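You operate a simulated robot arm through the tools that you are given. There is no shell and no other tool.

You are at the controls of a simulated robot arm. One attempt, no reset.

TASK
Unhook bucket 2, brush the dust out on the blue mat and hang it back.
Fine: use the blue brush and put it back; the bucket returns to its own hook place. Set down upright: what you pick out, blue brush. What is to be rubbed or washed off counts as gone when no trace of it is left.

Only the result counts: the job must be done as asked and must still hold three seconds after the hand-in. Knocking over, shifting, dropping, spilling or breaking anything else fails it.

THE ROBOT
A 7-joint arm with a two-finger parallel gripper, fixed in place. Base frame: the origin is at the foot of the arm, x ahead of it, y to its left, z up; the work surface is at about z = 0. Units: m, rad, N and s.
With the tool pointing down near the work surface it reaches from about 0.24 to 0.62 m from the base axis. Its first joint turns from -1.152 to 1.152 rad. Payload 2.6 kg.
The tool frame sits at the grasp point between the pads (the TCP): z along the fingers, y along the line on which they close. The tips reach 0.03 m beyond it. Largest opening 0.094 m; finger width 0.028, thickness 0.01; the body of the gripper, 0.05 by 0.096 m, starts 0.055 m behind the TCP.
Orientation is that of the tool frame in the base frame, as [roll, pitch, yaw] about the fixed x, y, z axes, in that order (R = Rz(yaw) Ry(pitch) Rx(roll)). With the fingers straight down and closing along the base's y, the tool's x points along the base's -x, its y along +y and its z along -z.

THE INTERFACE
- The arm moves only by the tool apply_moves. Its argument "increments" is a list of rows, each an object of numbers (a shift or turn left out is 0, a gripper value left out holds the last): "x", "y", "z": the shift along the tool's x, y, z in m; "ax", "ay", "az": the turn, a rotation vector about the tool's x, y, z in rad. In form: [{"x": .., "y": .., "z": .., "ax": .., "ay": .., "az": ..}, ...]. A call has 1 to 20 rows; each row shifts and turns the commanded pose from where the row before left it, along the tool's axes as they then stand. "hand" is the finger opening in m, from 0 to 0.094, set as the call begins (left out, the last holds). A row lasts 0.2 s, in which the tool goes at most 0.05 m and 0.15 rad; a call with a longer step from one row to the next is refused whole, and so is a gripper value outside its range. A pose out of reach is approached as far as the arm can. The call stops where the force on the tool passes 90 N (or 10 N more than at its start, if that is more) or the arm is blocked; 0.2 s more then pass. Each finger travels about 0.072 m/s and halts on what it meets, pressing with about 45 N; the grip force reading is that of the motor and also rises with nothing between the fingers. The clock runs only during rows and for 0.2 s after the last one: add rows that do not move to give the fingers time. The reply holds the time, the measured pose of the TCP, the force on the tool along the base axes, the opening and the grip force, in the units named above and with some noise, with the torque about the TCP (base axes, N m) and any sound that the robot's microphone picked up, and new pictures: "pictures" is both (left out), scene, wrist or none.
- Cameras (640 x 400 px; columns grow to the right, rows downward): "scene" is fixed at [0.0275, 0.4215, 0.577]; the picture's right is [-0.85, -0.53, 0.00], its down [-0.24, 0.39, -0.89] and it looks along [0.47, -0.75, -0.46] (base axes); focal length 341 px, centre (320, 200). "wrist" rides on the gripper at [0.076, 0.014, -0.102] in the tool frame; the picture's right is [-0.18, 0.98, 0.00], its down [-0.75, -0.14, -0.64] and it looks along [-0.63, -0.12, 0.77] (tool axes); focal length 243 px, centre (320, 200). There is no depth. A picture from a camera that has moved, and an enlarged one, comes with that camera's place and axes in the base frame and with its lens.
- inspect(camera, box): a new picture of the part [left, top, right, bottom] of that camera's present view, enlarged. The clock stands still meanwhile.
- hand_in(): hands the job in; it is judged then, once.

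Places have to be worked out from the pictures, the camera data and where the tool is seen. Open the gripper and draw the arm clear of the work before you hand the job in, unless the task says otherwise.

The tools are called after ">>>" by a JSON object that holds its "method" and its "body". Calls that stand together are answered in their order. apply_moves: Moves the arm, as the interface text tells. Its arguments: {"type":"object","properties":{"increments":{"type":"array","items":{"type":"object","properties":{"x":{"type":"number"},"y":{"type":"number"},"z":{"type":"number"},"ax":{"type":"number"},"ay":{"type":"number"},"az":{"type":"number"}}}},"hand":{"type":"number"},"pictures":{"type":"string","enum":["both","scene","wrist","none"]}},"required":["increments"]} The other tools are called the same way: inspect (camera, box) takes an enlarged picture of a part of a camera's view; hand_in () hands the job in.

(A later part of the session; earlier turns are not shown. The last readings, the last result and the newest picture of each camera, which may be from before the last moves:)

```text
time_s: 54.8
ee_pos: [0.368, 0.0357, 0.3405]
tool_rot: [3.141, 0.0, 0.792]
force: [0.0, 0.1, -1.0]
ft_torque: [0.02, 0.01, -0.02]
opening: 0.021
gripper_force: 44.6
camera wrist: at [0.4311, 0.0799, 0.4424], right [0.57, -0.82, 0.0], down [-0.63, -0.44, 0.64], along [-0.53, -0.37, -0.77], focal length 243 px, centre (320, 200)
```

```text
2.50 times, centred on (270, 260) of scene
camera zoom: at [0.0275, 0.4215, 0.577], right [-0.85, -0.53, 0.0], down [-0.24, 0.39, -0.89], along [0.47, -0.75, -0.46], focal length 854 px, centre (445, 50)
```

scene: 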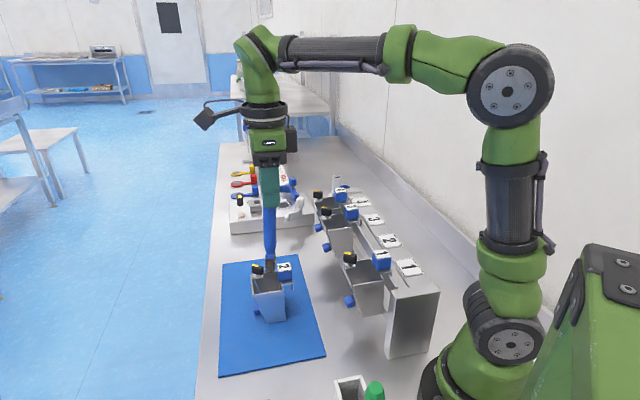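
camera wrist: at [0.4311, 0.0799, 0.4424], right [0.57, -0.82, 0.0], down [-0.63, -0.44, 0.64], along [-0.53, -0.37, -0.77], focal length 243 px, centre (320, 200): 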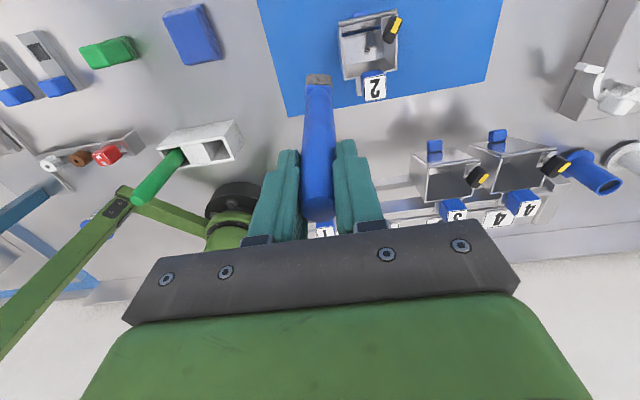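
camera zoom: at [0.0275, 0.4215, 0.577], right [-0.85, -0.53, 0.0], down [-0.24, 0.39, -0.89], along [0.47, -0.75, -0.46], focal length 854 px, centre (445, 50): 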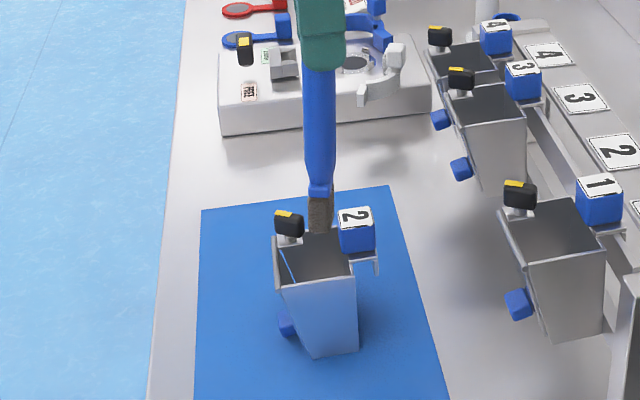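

The floor looks clean apart from a dark blotch that is probably the latch knob's reflection. I'll shift viewpoint toward the brush's home and check again.

>>> {"method": "apply_moves", "body": {"increments": [{"x": 0.03, "y": -0.015}, {"x": 0.03, "y": -0.02}, {"x": 0.0196, "y": -0.0025}, {}, {}]}}

>>> {"method": "inspect", "body": {"camera": "wrist", "box": [350, 30, 450, 150]}}

>>> {"method": "inspect", "body": {"camera": "wrist", "box": [240, 60, 400, 240]}}

>>> {"method": "inspect", "body": {"camera": "scene", "box": [170, 120, 310, 280]}}

```text
time_s: 56.0
ee_pos: [0.3972, 0.1183, 0.3409]
tool_rot: [3.141, 0.001, 0.791]
force: [-0.2, -0.4, 0.3]
ft_torque: [0.04, 0.01, -0.01]
opening: 0.0213
gripper_force: 45.2
camera wrist: at [0.4599, 0.1622, 0.4427], right [0.57, -0.82, 0.0], down [-0.63, -0.44, 0.64], along [-0.53, -0.37, -0.77], focal length 243 px, centre (320, 200)
```

scene: 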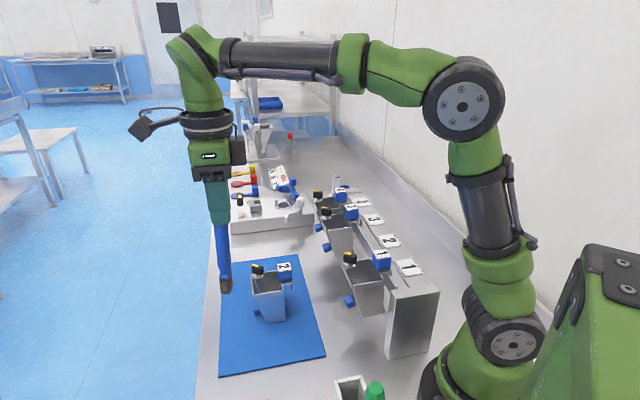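
wrist: 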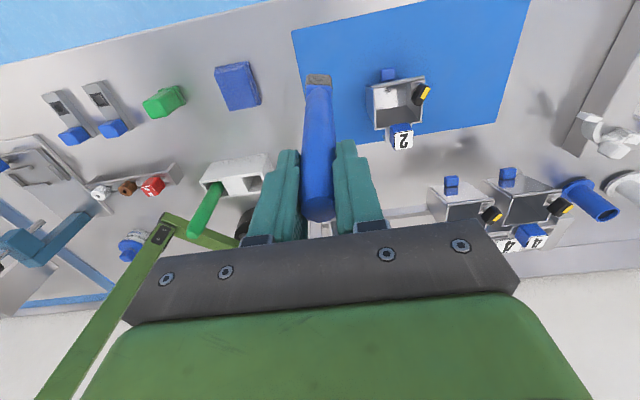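

```text
3.33 times, centred on (400, 90) of wrist
camera zoom: at [0.4599, 0.1622, 0.4427], right [0.57, -0.82, 0.0], down [-0.63, -0.44, 0.64], along [-0.53, -0.37, -0.77], focal length 809 px, centre (53, 567)
```

zoom: 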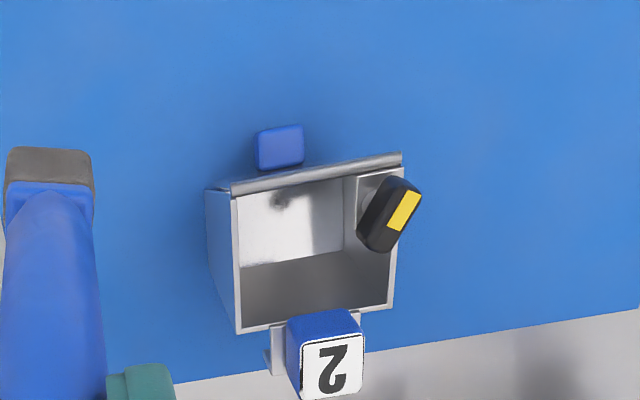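

```text
2.22 times, centred on (320, 150) of wrist
camera zoom: at [0.4599, 0.1622, 0.4427], right [0.57, -0.82, 0.0], down [-0.63, -0.44, 0.64], along [-0.53, -0.37, -0.77], focal length 539 px, centre (320, 311)
```

zoom: 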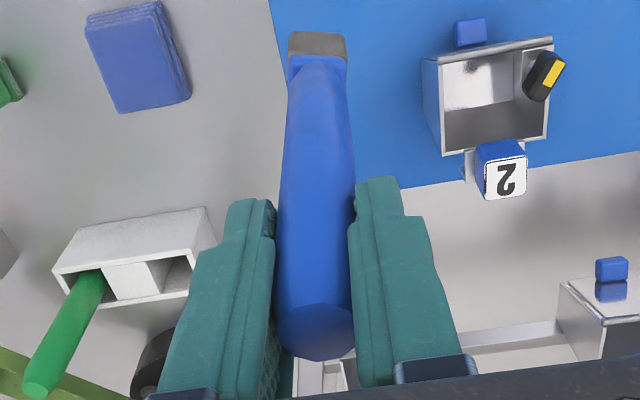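

```text
2.50 times, centred on (240, 200) of scene
camera zoom: at [0.0275, 0.4215, 0.577], right [-0.85, -0.53, 0.0], down [-0.24, 0.39, -0.89], along [0.47, -0.75, -0.46], focal length 854 px, centre (520, 200)
```

zoom: 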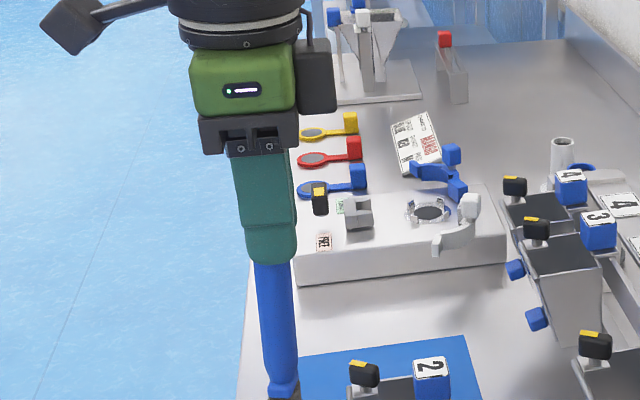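

The red dust is gone and the dark blotch moved with the viewpoint, so it is a reflection. The brush slid about 3 mm and tilted about 2.6° in the grip (bottom toward +n). I'll correct the tilt and return to the pick-up xy, then check.

>>> {"method": "apply_moves", "body": {"increments": [{"x": 0.0037, "y": 0.01}, {}, {"ay": -0.045}, {}]}}

>>> {"method": "inspect", "body": {"camera": "wrist", "box": [240, 60, 400, 240]}}

>>> {"method": "inspect", "body": {"camera": "scene", "box": [170, 180, 290, 320]}}

>>> {"method": "inspect", "body": {"camera": "wrist", "box": [350, 30, 450, 150]}}

```text
time_s: 57.0
ee_pos: [0.4062, 0.1146, 0.3404]
tool_rot: [-3.141, 0.047, 0.79]
force: [0.2, -0.2, -0.5]
ft_torque: [0.01, 0.0, 0.0]
opening: 0.0211
gripper_force: 45.0
camera wrist: at [0.4732, 0.1607, 0.4394], right [0.57, -0.82, 0.01], down [-0.61, -0.41, 0.68], along [-0.55, -0.39, -0.74], focal length 243 px, centre (320, 200)
```

scene: 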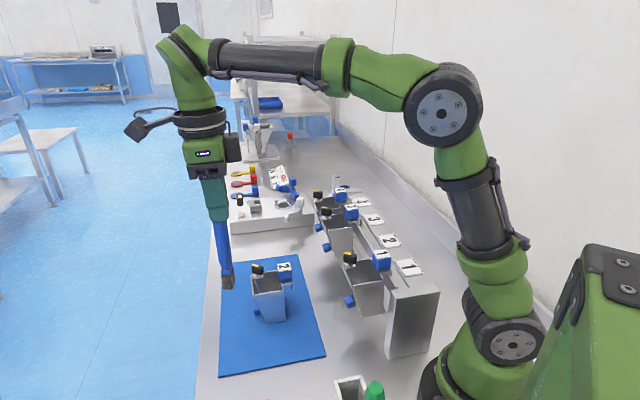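
wrist: 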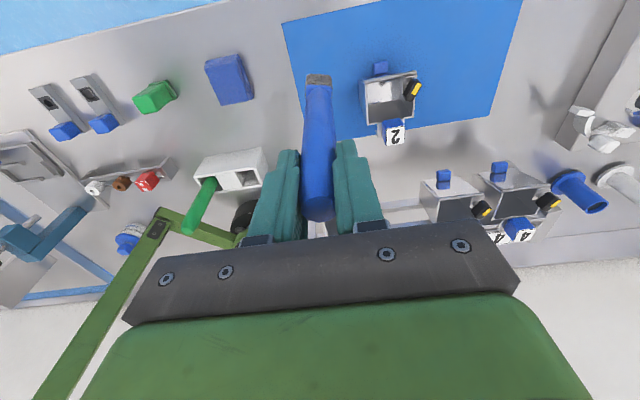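

```text
2.22 times, centred on (320, 150) of wrist
camera zoom: at [0.4732, 0.1607, 0.4394], right [0.57, -0.82, 0.01], down [-0.61, -0.41, 0.68], along [-0.55, -0.39, -0.74], focal length 539 px, centre (320, 311)
```

zoom: 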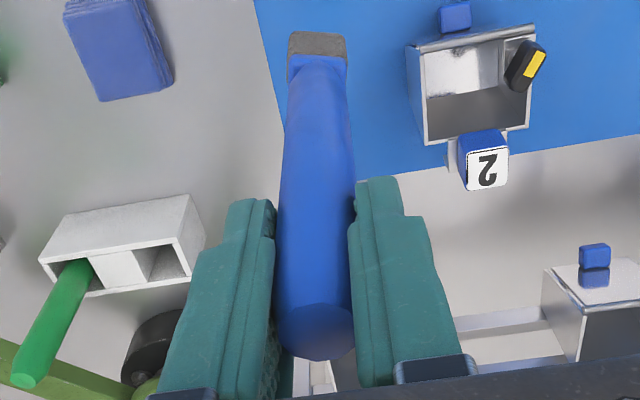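

```text
2.86 times, centred on (230, 250) of scene
camera zoom: at [0.0275, 0.4215, 0.577], right [-0.85, -0.53, 0.0], down [-0.24, 0.39, -0.89], along [0.47, -0.75, -0.46], focal length 976 px, centre (577, 57)
```

zoom: 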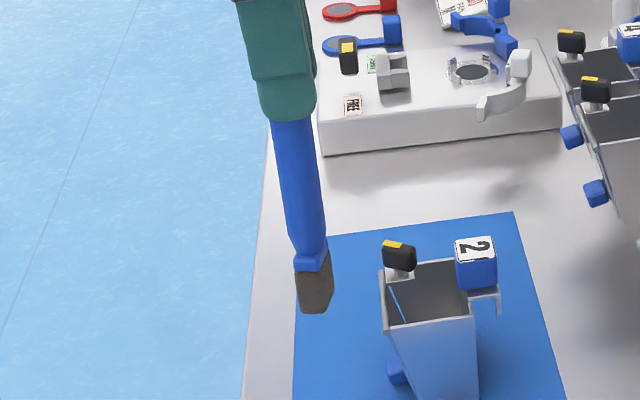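

```text
3.33 times, centred on (400, 90) of wrist
camera zoom: at [0.4732, 0.1607, 0.4394], right [0.57, -0.82, 0.01], down [-0.61, -0.41, 0.68], along [-0.55, -0.39, -0.74], focal length 809 px, centre (53, 567)
```

zoom: 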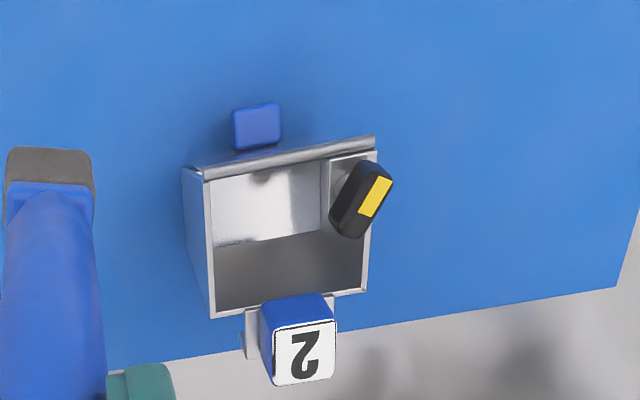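

After the correction the brush matches the slope it had when originally standing, so it's vertical. I'll lower it over its original spot, slowly near the mat.

>>> {"method": "apply_moves", "body": {"increments": [{"x": -0.0018, "z": 0.04}, {"x": -0.0018, "z": 0.04}, {"x": -0.0018, "z": 0.04}, {"x": -0.0014, "z": 0.03}, {}]}}

>>> {"method": "inspect", "body": {"camera": "scene", "box": [180, 240, 300, 380]}}

```text
time_s: 58.2
ee_pos: [0.3978, 0.104, 0.1915]
tool_rot: [3.141, 0.045, 0.789]
force: [-0.1, 0.5, -0.6]
ft_torque: [-0.01, 0.04, -0.01]
opening: 0.0209
gripper_force: 44.8
camera wrist: at [0.4641, 0.1511, 0.2904], right [0.57, -0.82, 0.01], down [-0.61, -0.41, 0.68], along [-0.55, -0.39, -0.74], focal length 243 px, centre (320, 200)
```

scene: 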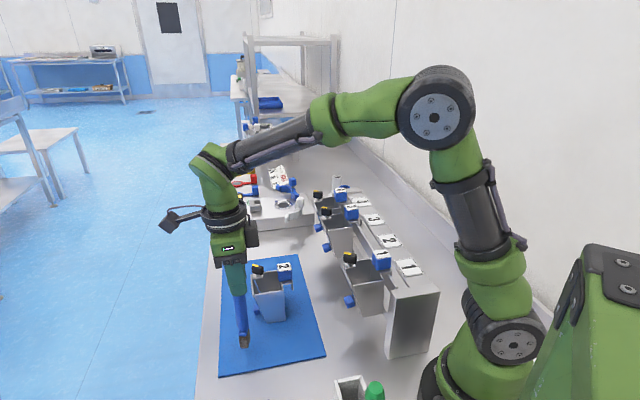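
wrist: 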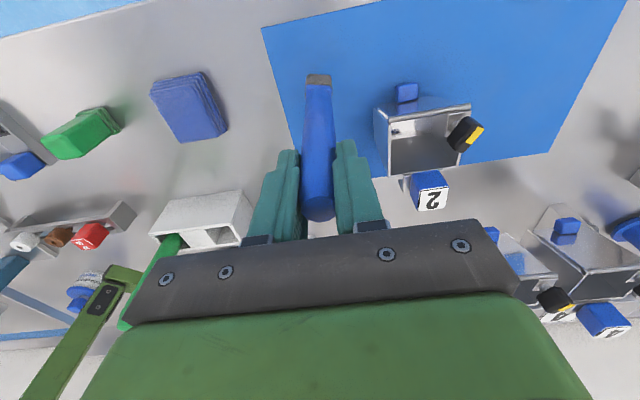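

```text
2.86 times, centred on (240, 310) of scene
camera zoom: at [0.0275, 0.4215, 0.577], right [-0.85, -0.53, 0.0], down [-0.24, 0.39, -0.89], along [0.47, -0.75, -0.46], focal length 976 px, centre (549, -114)
```

zoom: 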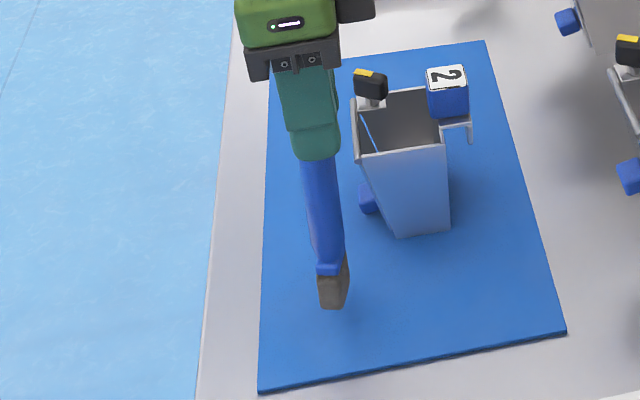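

I used the wrong sign on the tilt compensation and ended 13 mm short along n. I'll correct that in the air, then lower with the right sign.

>>> {"method": "apply_moves", "body": {"increments": [{"x": 0.007}, {"x": 0.0063}, {"x": 0.0003, "z": 0.007}, {}], "pictures": "none"}}

>>> {"method": "apply_moves", "body": {"increments": [{"x": 0.0001, "z": 0.003}, {}]}}

>>> {"method": "inspect", "body": {"camera": "scene", "box": [180, 240, 300, 380]}}

```text
time_s: 59.2
ee_pos: [0.4061, 0.1137, 0.1835]
tool_rot: [3.14, 0.045, 0.79]
force: [-0.3, 0.7, -0.3]
ft_torque: [0.03, -0.06, 0.01]
opening: 0.021
gripper_force: 44.6
```

```text
time_s: 59.8
ee_pos: [0.4055, 0.1131, 0.1806]
tool_rot: [-3.141, 0.046, 0.79]
force: [-0.3, 0.7, -0.1]
ft_torque: [-0.05, 0.03, -0.03]
opening: 0.021
gripper_force: 45.3
camera wrist: at [0.4723, 0.1598, 0.2799], right [0.57, -0.82, 0.01], down [-0.61, -0.42, 0.68], along [-0.55, -0.39, -0.74], focal length 243 px, centre (320, 200)
```

scene: 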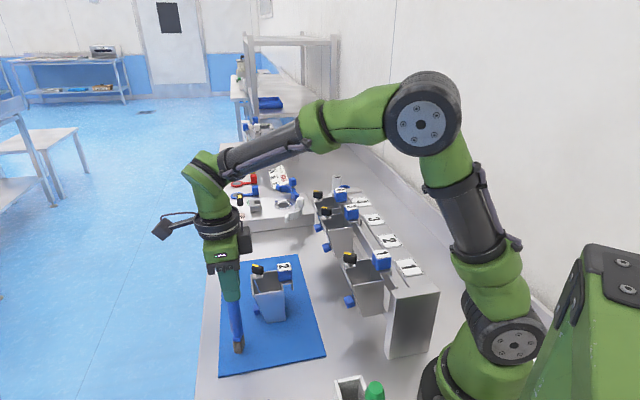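
wrist: 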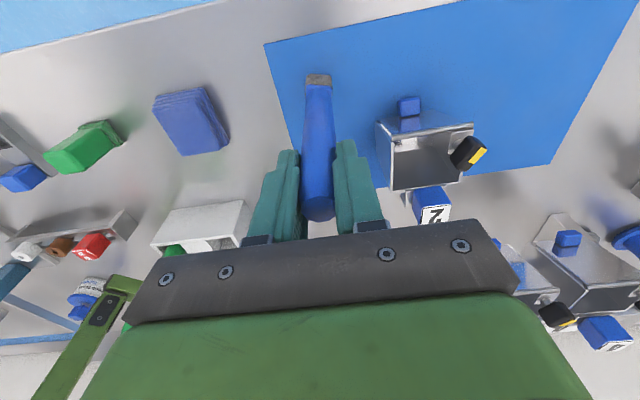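

```text
2.86 times, centred on (240, 310) of scene
camera zoom: at [0.0275, 0.4215, 0.577], right [-0.85, -0.53, 0.0], down [-0.24, 0.39, -0.89], along [0.47, -0.75, -0.46], focal length 976 px, centre (549, -114)
```

zoom: 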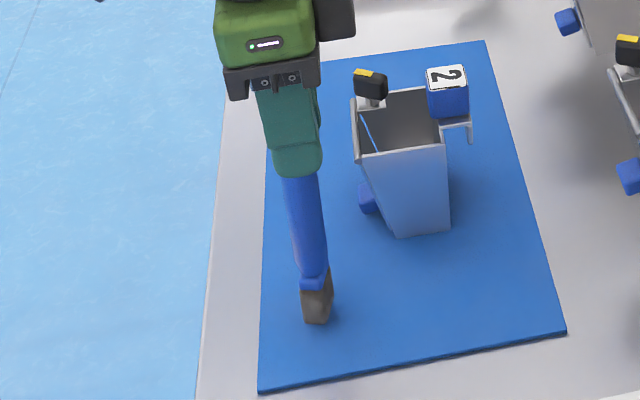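

The brush is a few millimetres above the mat and within about 3 mm of its original spot. I'll nudge back 2 mm and lower to contact.

>>> {"method": "apply_moves", "body": {"increments": [{"x": -0.002, "z": 0.002}, {}], "pictures": "none"}}

>>> {"method": "apply_moves", "body": {"increments": [{"z": 0.0015}, {}], "pictures": "none"}}

>>> {"method": "apply_moves", "body": {"increments": [{"z": 0.0015}, {}], "pictures": "none"}}

```text
time_s: 60.4
ee_pos: [0.4048, 0.1115, 0.1796]
tool_rot: [3.14, 0.042, 0.789]
force: [-0.7, -0.2, -0.9]
ft_torque: [0.0, 0.01, 0.0]
opening: 0.021
gripper_force: 44.4
```

```text
time_s: 61.0
ee_pos: [0.4048, 0.1108, 0.177]
tool_rot: [-3.141, 0.047, 0.791]
force: [0.5, -0.3, -0.5]
ft_torque: [0.06, 0.01, 0.0]
opening: 0.0213
gripper_force: 44.8
```

```text
time_s: 61.6
ee_pos: [0.4049, 0.1111, 0.1758]
tool_rot: [3.141, 0.045, 0.791]
force: [0.0, 0.2, -1.1]
ft_torque: [0.01, 0.01, 0.01]
opening: 0.021
gripper_force: 45.0
```

No contact yet at 0.1758, so I continue in 1 mm steps.

>>> {"method": "apply_moves", "body": {"increments": [{"z": 0.001}, {}], "pictures": "none"}}

>>> {"method": "apply_moves", "body": {"increments": [{"z": 0.001}, {}], "pictures": "none"}}

>>> {"method": "apply_moves", "body": {"increments": [{"z": 0.0008}, {}], "pictures": "both"}}

```text
time_s: 62.2
ee_pos: [0.4057, 0.1108, 0.1752]
tool_rot: [3.14, 0.046, 0.791]
force: [0.6, 0.3, -0.1]
ft_torque: [0.04, 0.0, 0.01]
opening: 0.0213
gripper_force: 45.1
```

```text
time_s: 62.8
ee_pos: [0.4056, 0.1101, 0.1748]
tool_rot: [-3.141, 0.044, 0.791]
force: [0.6, -0.3, 4.5]
ft_torque: [-0.15, 0.17, 0.04]
opening: 0.0211
gripper_force: 45.5
```

```text
time_s: 63.4
ee_pos: [0.4059, 0.111, 0.1743]
tool_rot: [3.14, 0.043, 0.789]
force: [-4.2, -1.6, 20.2]
ft_torque: [-0.4, 0.8, 0.02]
opening: 0.0212
gripper_force: 44.9
camera wrist: at [0.471, 0.1578, 0.2732], right [0.57, -0.82, 0.01], down [-0.61, -0.42, 0.67], along [-0.55, -0.39, -0.74], focal length 243 px, centre (320, 200)
```

scene: 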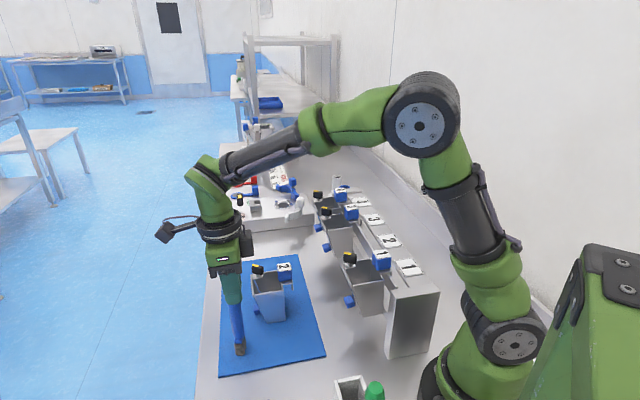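
wrist: 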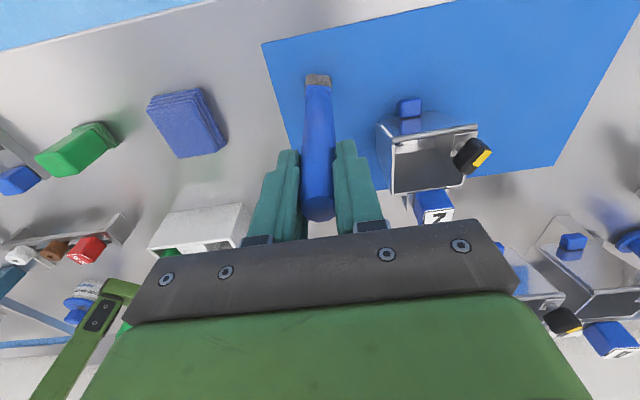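

Contact at 20 N, and the torque suggests the brush's back edge touches first, so there may be a small residual tilt. I'll inspect before releasing.

>>> {"method": "inspect", "body": {"camera": "scene", "box": [200, 260, 280, 370]}}

>>> {"method": "inspect", "body": {"camera": "wrist", "box": [280, 60, 360, 160]}}

```text
3.64 times, centred on (240, 315) of scene
camera zoom: at [0.0274, 0.4215, 0.5771], right [-0.85, -0.53, 0.0], down [-0.24, 0.39, -0.89], along [0.47, -0.75, -0.46], focal length 1242 px, centre (611, -218)
```

zoom: 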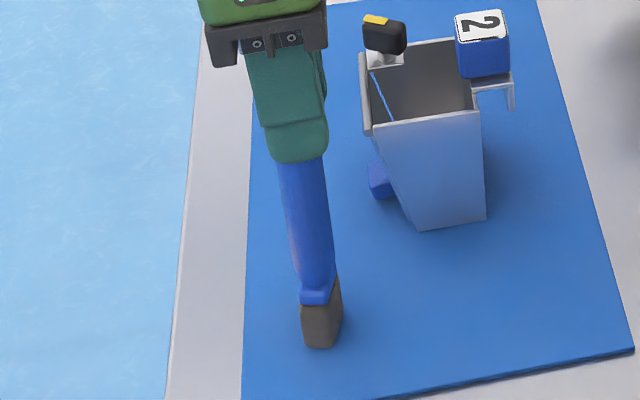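

```text
4.00 times, centred on (320, 110) of wrist
camera zoom: at [0.471, 0.1578, 0.2732], right [0.57, -0.82, 0.01], down [-0.61, -0.42, 0.67], along [-0.55, -0.39, -0.74], focal length 970 px, centre (320, 560)
```

zoom: 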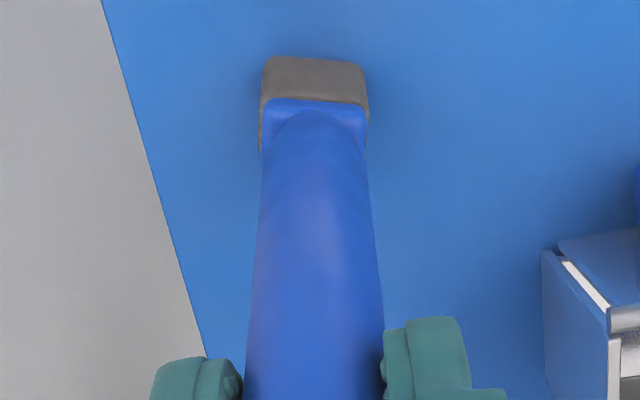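

The brush looks upright to within about 1°. I'll ease the pressure, then open the fingers gently.

>>> {"method": "apply_moves", "body": {"increments": [{"z": -0.001}, {}], "pictures": "none"}}

>>> {"method": "apply_moves", "body": {"increments": [{}, {}, {}], "hand": 0.05}}

>>> {"method": "inspect", "body": {"camera": "scene", "box": [200, 260, 280, 370]}}

>>> {"method": "inspect", "body": {"camera": "wrist", "box": [240, 60, 400, 240]}}

```text
time_s: 64.0
ee_pos: [0.4049, 0.1107, 0.1739]
tool_rot: [3.14, 0.043, 0.79]
force: [-0.4, -0.1, 12.2]
ft_torque: [-0.01, -0.05, -0.02]
opening: 0.0211
gripper_force: 45.0
```

```text
time_s: 64.8
ee_pos: [0.4042, 0.1114, 0.1733]
tool_rot: [3.141, 0.046, 0.791]
force: [0.3, 0.2, -0.1]
ft_torque: [-0.04, 0.01, 0.0]
opening: 0.0502
gripper_force: 0.0
camera wrist: at [0.4709, 0.158, 0.2726], right [0.57, -0.82, 0.01], down [-0.61, -0.41, 0.68], along [-0.55, -0.39, -0.74], focal length 243 px, centre (320, 200)
```

scene: 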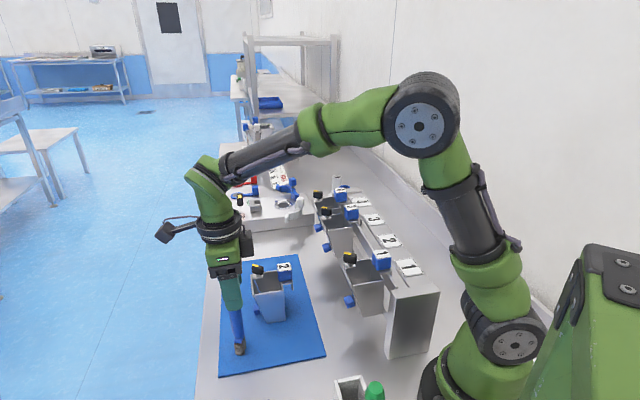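
wrist: 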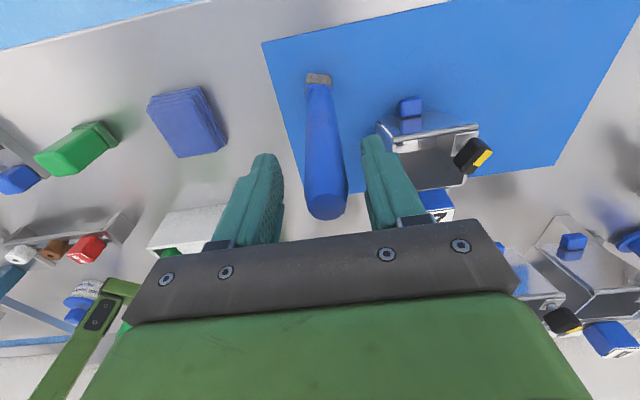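

```text
3.64 times, centred on (240, 315) of scene
camera zoom: at [0.0275, 0.4215, 0.577], right [-0.85, -0.53, 0.0], down [-0.24, 0.39, -0.89], along [0.47, -0.75, -0.46], focal length 1242 px, centre (611, -218)
```

zoom: 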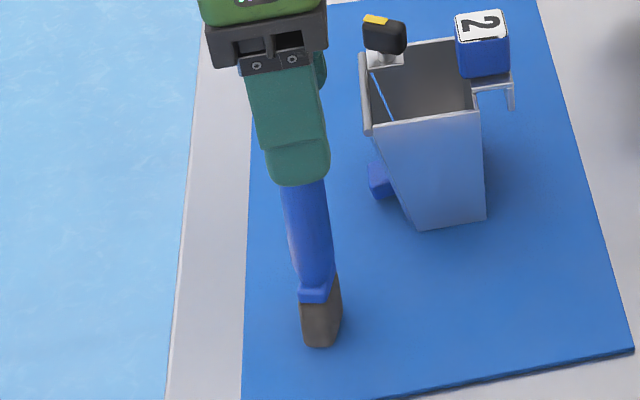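

```text
2.22 times, centred on (320, 150) of wrist
camera zoom: at [0.4709, 0.158, 0.2726], right [0.57, -0.82, 0.01], down [-0.61, -0.41, 0.68], along [-0.55, -0.39, -0.74], focal length 539 px, centre (320, 311)
```

zoom: 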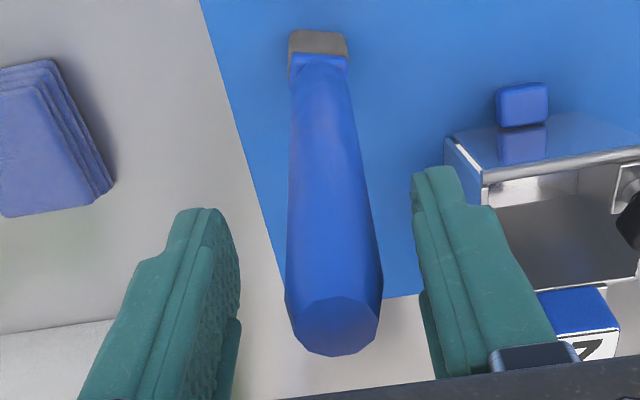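

The brush stands on its own, apparently upright. I'll withdraw straight up and then restore the tool's vertical orientation.

>>> {"method": "apply_moves", "body": {"increments": [{"x": -0.0005, "z": -0.01}, {"x": -0.0009, "z": -0.02}, {"x": -0.0014, "z": -0.03}, {"x": -0.0014, "z": -0.03}, {"x": -0.001, "z": -0.03}, {"ay": 0.045}, {}, {}]}}

>>> {"method": "inspect", "body": {"camera": "scene", "box": [200, 240, 340, 380]}}

>>> {"method": "inspect", "body": {"camera": "wrist", "box": [280, 30, 480, 170]}}

```text
time_s: 66.6
ee_pos: [0.4054, 0.1117, 0.2947]
tool_rot: [3.142, 0.0, 0.79]
force: [0.3, 0.2, 0.1]
ft_torque: [0.01, -0.01, -0.03]
opening: 0.0501
gripper_force: 0.0
camera wrist: at [0.4681, 0.1559, 0.3975], right [0.57, -0.82, 0.0], down [-0.63, -0.44, 0.64], along [-0.53, -0.36, -0.77], focal length 243 px, centre (320, 200)
```

scene: 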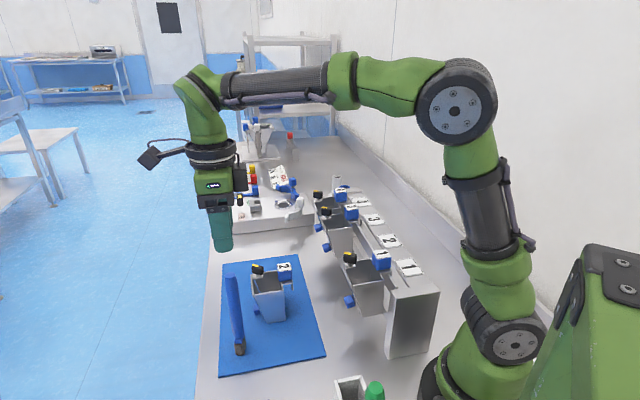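
wrist: 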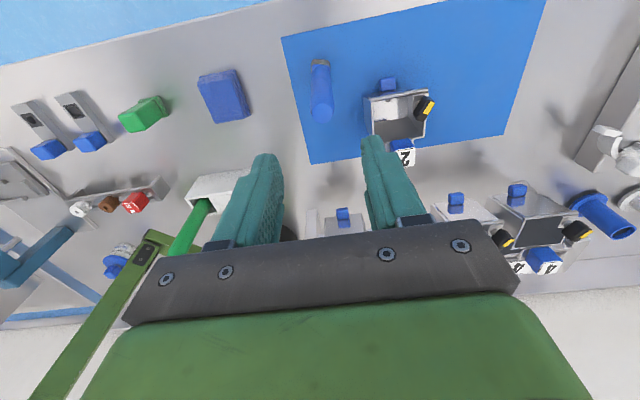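

```text
2.86 times, centred on (270, 310) of scene
camera zoom: at [0.0275, 0.4215, 0.577], right [-0.85, -0.53, 0.0], down [-0.24, 0.39, -0.89], along [0.47, -0.75, -0.46], focal length 976 px, centre (463, -114)
```

zoom: 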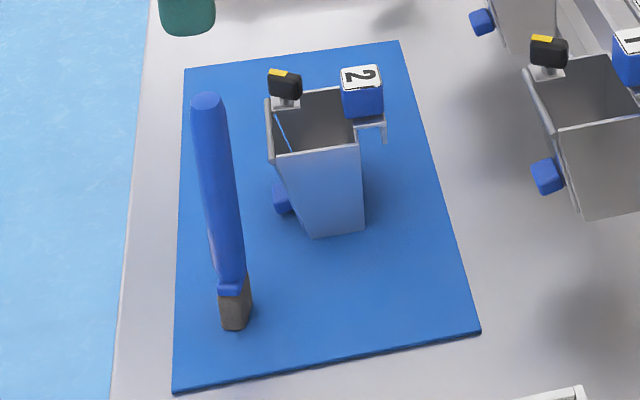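

```text
2.86 times, centred on (380, 100) of wrist
camera zoom: at [0.4681, 0.1559, 0.3975], right [0.57, -0.82, 0.0], down [-0.63, -0.44, 0.64], along [-0.53, -0.36, -0.77], focal length 693 px, centre (149, 486)
```

zoom: 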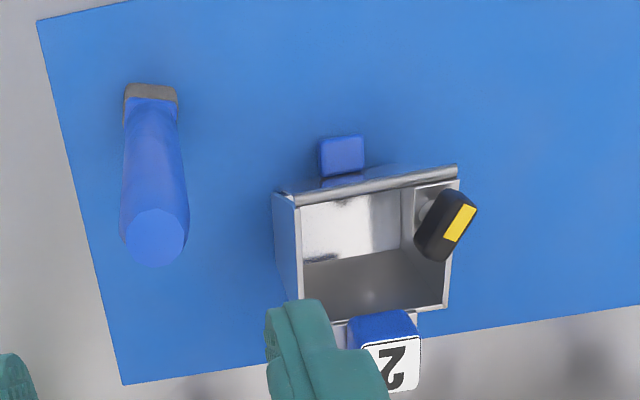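

The brush stands exactly where it was (same pixels as at the start). Now I'll look straight down into the bucket to confirm that no dust trace remains.

>>> {"method": "apply_moves", "body": {"increments": [{"x": -0.02, "y": 0.03}, {"x": -0.025, "y": 0.03}, {"x": -0.0256, "y": 0.0316}, {"ay": 0.136}, {"ay": 0.136}, {"ay": 0.136}, {"ay": 0.136}, {"ay": 0.136}, {}, {}]}}

>>> {"method": "inspect", "body": {"camera": "wrist", "box": [295, 145, 375, 235]}}

```text
time_s: 68.8
ee_pos: [0.4212, -0.0029, 0.2927]
tool_rot: [-3.14, -0.679, 0.79]
force: [0.0, -0.5, 0.3]
ft_torque: [0.01, 0.0, 0.04]
opening: 0.0501
gripper_force: 0.2
camera wrist: at [0.4265, -0.0173, 0.4217], right [0.6, -0.79, -0.12], down [-0.8, -0.6, 0.02], along [-0.09, 0.08, -0.99], focal length 243 px, centre (320, 200)
```

scene: 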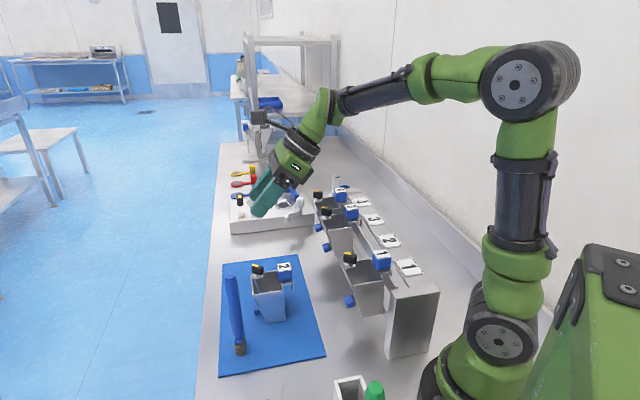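
wrist: 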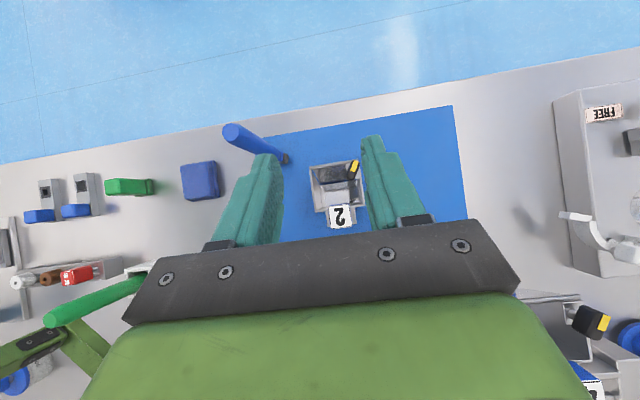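

```text
4.44 times, centred on (335, 190) of wrist
camera zoom: at [0.4265, -0.0173, 0.4217], right [0.6, -0.79, -0.12], down [-0.8, -0.6, 0.02], along [-0.09, 0.08, -0.99], focal length 1078 px, centre (253, 244)
```

zoom: 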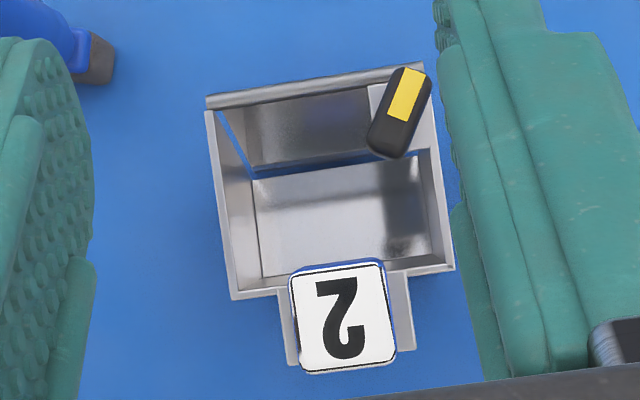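

The floor is clean with no trace left. Now I'll straighten the tool, go over bucket 2's block again and check alignment before re-gripping.

>>> {"method": "apply_moves", "body": {"increments": [{"ay": -0.136}, {"ay": -0.136}, {"ay": -0.136}, {"ay": -0.136}, {"ay": -0.136}, {"x": -0.031}, {"z": 0.03}, {"z": 0.03}, {"z": 0.02}, {"z": 0.02}, {}, {}], "hand": 0.06}}

>>> {"method": "inspect", "body": {"camera": "wrist", "box": [220, 40, 420, 220]}}

>>> {"method": "inspect", "body": {"camera": "scene", "box": [220, 220, 340, 340]}}

```text
time_s: 71.4
ee_pos: [0.3996, -0.0271, 0.1946]
tool_rot: [-3.141, 0.0, 0.789]
force: [0.0, 0.8, -0.3]
ft_torque: [-0.03, 0.03, 0.04]
opening: 0.0603
gripper_force: 0.1
camera wrist: at [0.4627, 0.0172, 0.2969], right [0.57, -0.82, 0.0], down [-0.63, -0.44, 0.64], along [-0.53, -0.37, -0.77], focal length 243 px, centre (320, 200)
```

scene: 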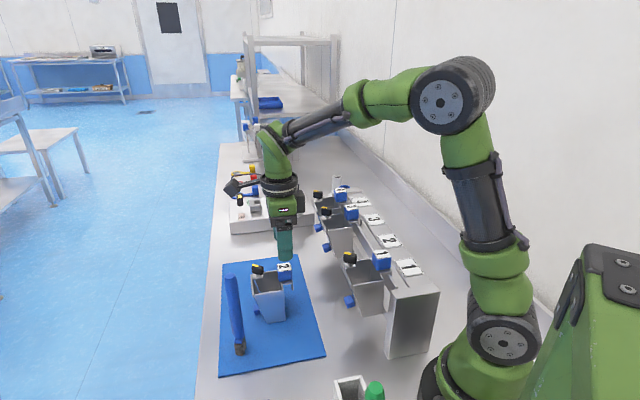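
wrist: 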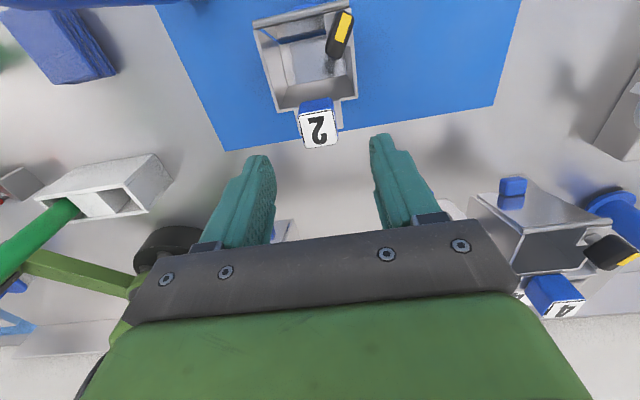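

```text
2.22 times, centred on (320, 130) of wrist
camera zoom: at [0.4627, 0.0172, 0.2969], right [0.57, -0.82, 0.0], down [-0.63, -0.44, 0.64], along [-0.53, -0.37, -0.77], focal length 539 px, centre (320, 356)
```

zoom: 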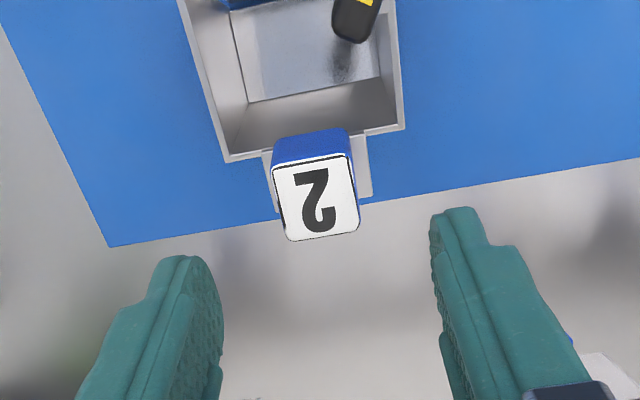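

```text
3.33 times, centred on (280, 280) of scene
camera zoom: at [0.0275, 0.4215, 0.577], right [-0.85, -0.53, 0.0], down [-0.24, 0.39, -0.89], along [0.47, -0.75, -0.46], focal length 1138 px, centre (453, -67)
```

zoom: 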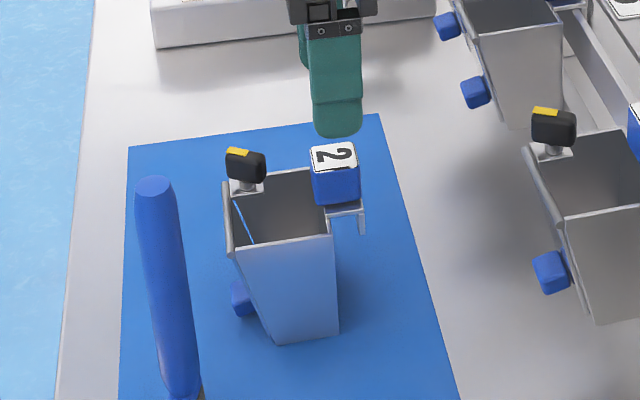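

Comparing views, the block top is at about z = 0.120 now (hung: about 0.192), so the bucket had slipped about 17 mm in the grip during unhooking. I'll re-grip at the original depth (TCP about 0.128, tips just above the plate).

>>> {"method": "apply_moves", "body": {"increments": [{"z": 0.025}, {"z": 0.02}, {"z": 0.012}, {"z": 0.009}, {}, {}]}}

>>> {"method": "inspect", "body": {"camera": "wrist", "box": [260, 110, 380, 220]}}

>>> {"method": "inspect", "body": {"camera": "scene", "box": [240, 230, 320, 310]}}

```text
time_s: 72.8
ee_pos: [0.3976, -0.0234, 0.1272]
tool_rot: [3.141, 0.0, 0.79]
force: [-0.4, 0.1, -0.3]
ft_torque: [0.02, 0.02, 0.0]
opening: 0.0601
gripper_force: 0.0
camera wrist: at [0.4617, 0.0191, 0.2304], right [0.57, -0.82, 0.0], down [-0.63, -0.44, 0.64], along [-0.53, -0.36, -0.77], focal length 243 px, centre (320, 200)
```

scene: 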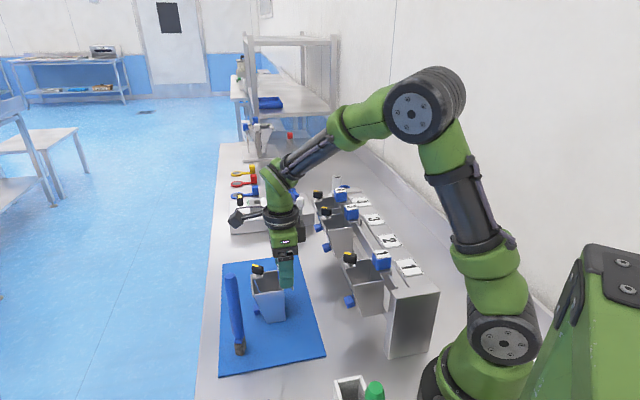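
wrist: 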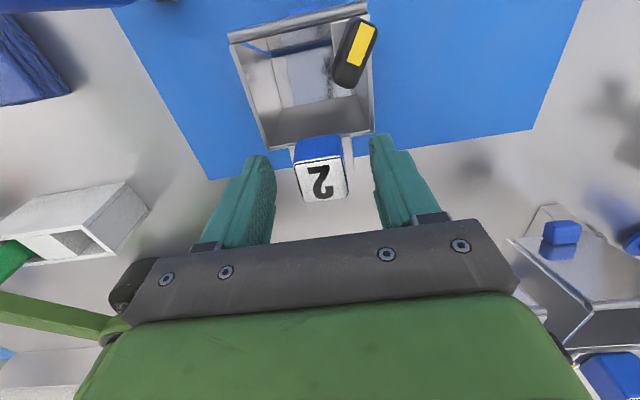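

```text
3.64 times, centred on (320, 165) of wrist
camera zoom: at [0.4617, 0.0191, 0.2304], right [0.57, -0.82, 0.0], down [-0.63, -0.44, 0.64], along [-0.53, -0.36, -0.77], focal length 882 px, centre (320, 327)
```

zoom: 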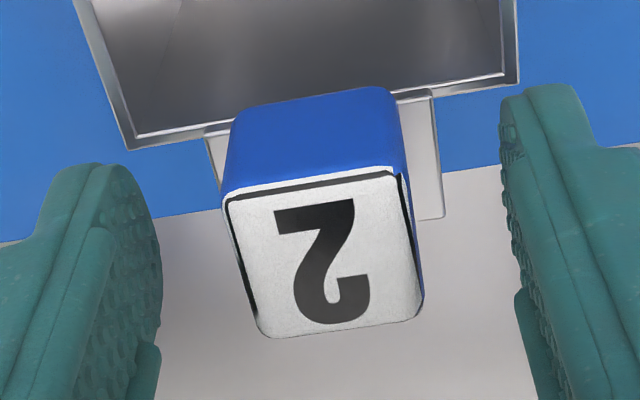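

```text
5.00 times, centred on (280, 270) of scene
camera zoom: at [0.0275, 0.4215, 0.577], right [-0.85, -0.53, 0.0], down [-0.24, 0.39, -0.89], along [0.47, -0.75, -0.46], focal length 1707 px, centre (520, -150)
```

zoom: 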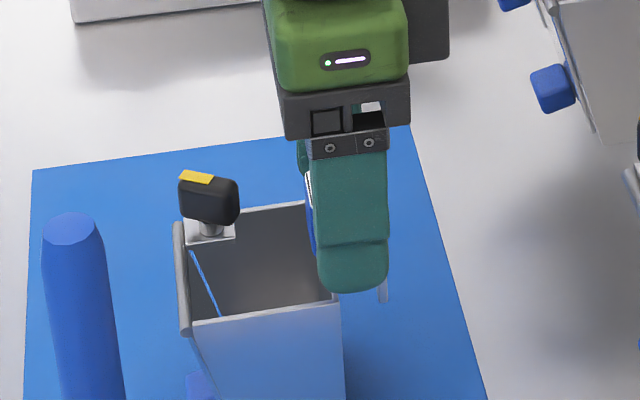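

Compared with the hung grasp view, the bucket on the mat is pitched back about 3° and the block sits about 5 mm toward the rack. I'll match that with a small shift and tool tilt so the bucket returns to its hung attitude when levelled.

>>> {"method": "apply_moves", "body": {"increments": [{"x": -0.0055, "y": 0.001}, {"ay": 0.05}, {}, {}]}}

>>> {"method": "inspect", "body": {"camera": "wrist", "box": [260, 110, 380, 220]}}

```text
time_s: 73.8
ee_pos: [0.3948, -0.0291, 0.1271]
tool_rot: [3.141, -0.05, 0.791]
force: [-0.3, -0.5, 0.4]
ft_torque: [0.01, -0.01, -0.02]
opening: 0.0597
gripper_force: 0.0
camera wrist: at [0.4546, 0.0106, 0.2345], right [0.57, -0.82, -0.01], down [-0.65, -0.46, 0.6], along [-0.5, -0.34, -0.8], focal length 243 px, centre (320, 200)
```

scene: 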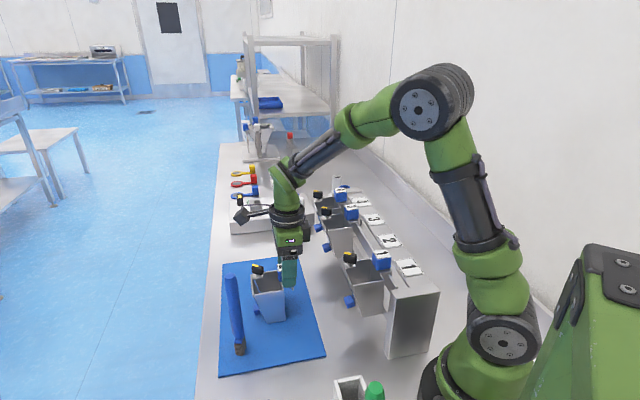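
wrist: 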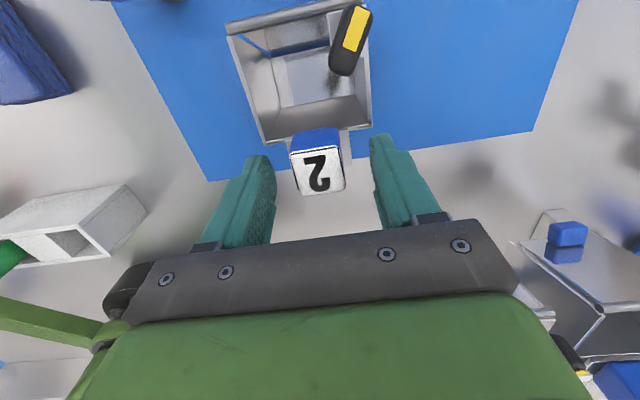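

```text
3.64 times, centred on (320, 165) of wrist
camera zoom: at [0.4546, 0.0106, 0.2345], right [0.57, -0.82, -0.01], down [-0.65, -0.46, 0.6], along [-0.5, -0.34, -0.8], focal length 882 px, centre (320, 327)
```

zoom: 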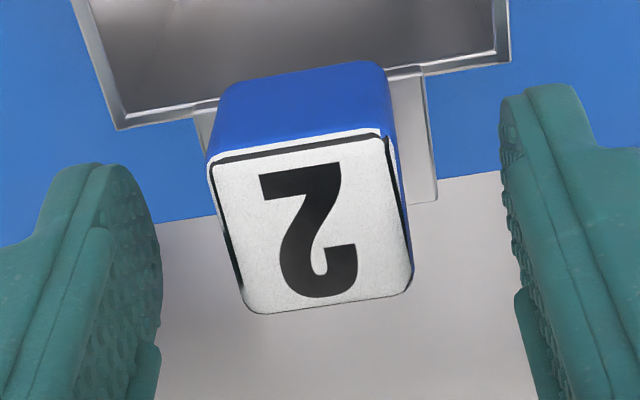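

The view now matches the original hung-grasp view to within about 1 mm. I'll close the fingers on the block.

>>> {"method": "apply_moves", "body": {"increments": [{}, {}, {}, {}], "hand": 0.0}}

>>> {"method": "inspect", "body": {"camera": "wrist", "box": [260, 110, 380, 220]}}

```text
time_s: 74.8
ee_pos: [0.3951, -0.0296, 0.1278]
tool_rot: [3.141, -0.051, 0.79]
force: [-2.2, 1.1, 2.0]
ft_torque: [0.07, 0.09, 0.02]
opening: 0.0274
gripper_force: 45.0
camera wrist: at [0.4547, 0.0107, 0.2344], right [0.57, -0.82, -0.01], down [-0.65, -0.46, 0.6], along [-0.5, -0.34, -0.8], focal length 243 px, centre (320, 200)
```

scene: 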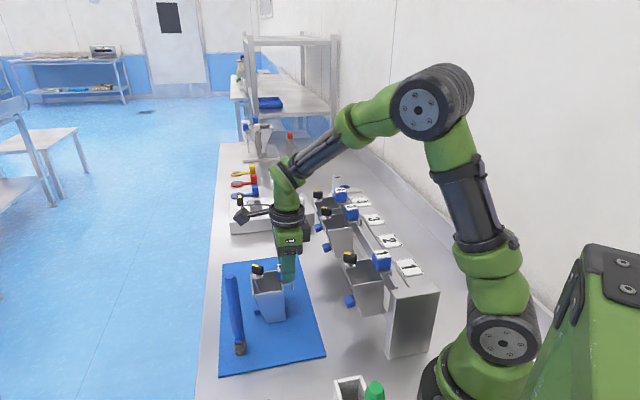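
wrist: 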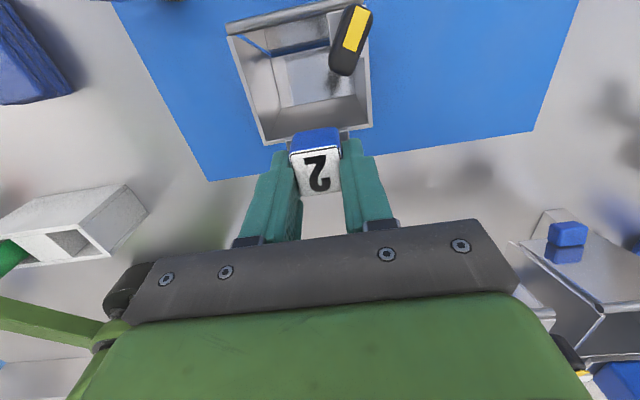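

```text
3.64 times, centred on (320, 165) of wrist
camera zoom: at [0.4547, 0.0107, 0.2344], right [0.57, -0.82, -0.01], down [-0.65, -0.46, 0.6], along [-0.5, -0.34, -0.8], focal length 882 px, centre (320, 327)
```

zoom: 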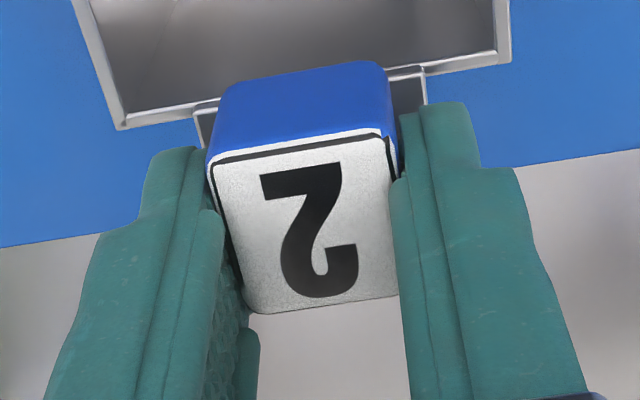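

The grip view is nearly identical to the original hung grasp. I'll lift gently, then level the tool at height and verify.

>>> {"method": "apply_moves", "body": {"increments": [{"z": -0.003}, {"z": -0.005}, {"z": -0.01}, {"z": -0.02}, {"z": -0.03}, {"z": -0.03}, {"z": -0.03}, {"z": -0.03}, {"z": -0.015}, {"ay": -0.05}, {}, {}]}}

>>> {"method": "inspect", "body": {"camera": "wrist", "box": [260, 110, 380, 220]}}

>>> {"method": "inspect", "body": {"camera": "scene", "box": [200, 160, 360, 340]}}

```text
time_s: 77.4
ee_pos: [0.3876, -0.0346, 0.3003]
tool_rot: [3.14, 0.001, 0.79]
force: [-1.0, -1.2, -3.2]
ft_torque: [-0.06, 0.06, 0.01]
opening: 0.0279
gripper_force: 45.0
camera wrist: at [0.4521, 0.0093, 0.4025], right [0.57, -0.82, 0.0], down [-0.63, -0.44, 0.64], along [-0.53, -0.37, -0.77], focal length 243 px, centre (320, 200)
```

scene: 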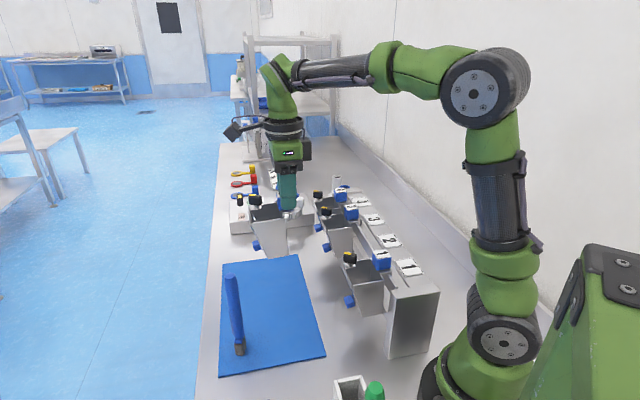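
wrist: 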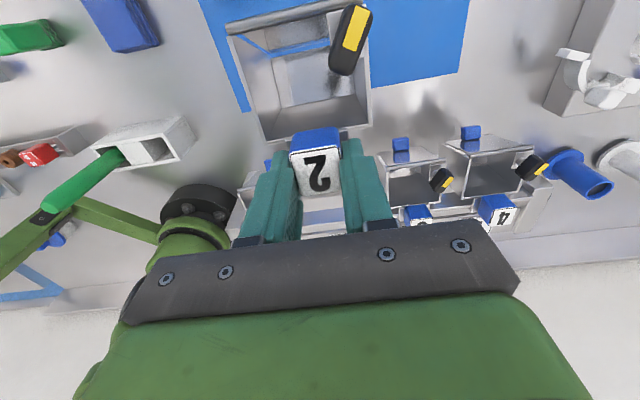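

```text
3.64 times, centred on (320, 165) of wrist
camera zoom: at [0.4521, 0.0093, 0.4025], right [0.57, -0.82, 0.0], down [-0.63, -0.44, 0.64], along [-0.53, -0.37, -0.77], focal length 882 px, centre (320, 327)
```

zoom: 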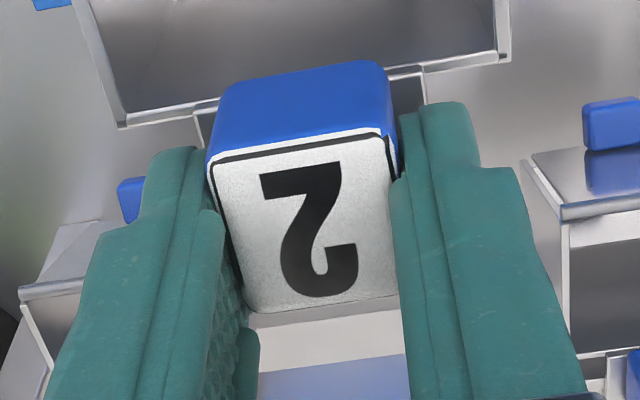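

```text
2.22 times, centred on (280, 250) of scene
camera zoom: at [0.0275, 0.4215, 0.577], right [-0.85, -0.53, 0.0], down [-0.24, 0.39, -0.89], along [0.47, -0.75, -0.46], focal length 759 px, centre (409, 89)
```

zoom: 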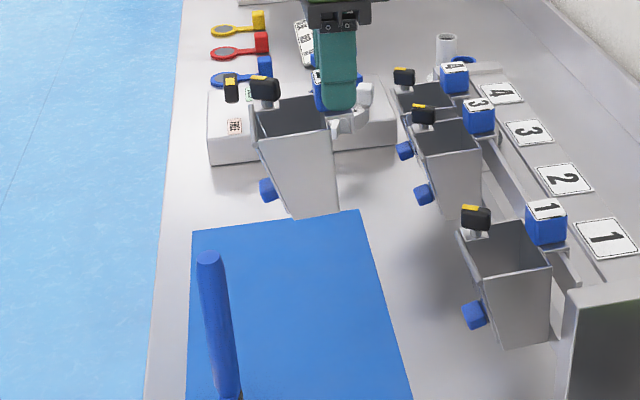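

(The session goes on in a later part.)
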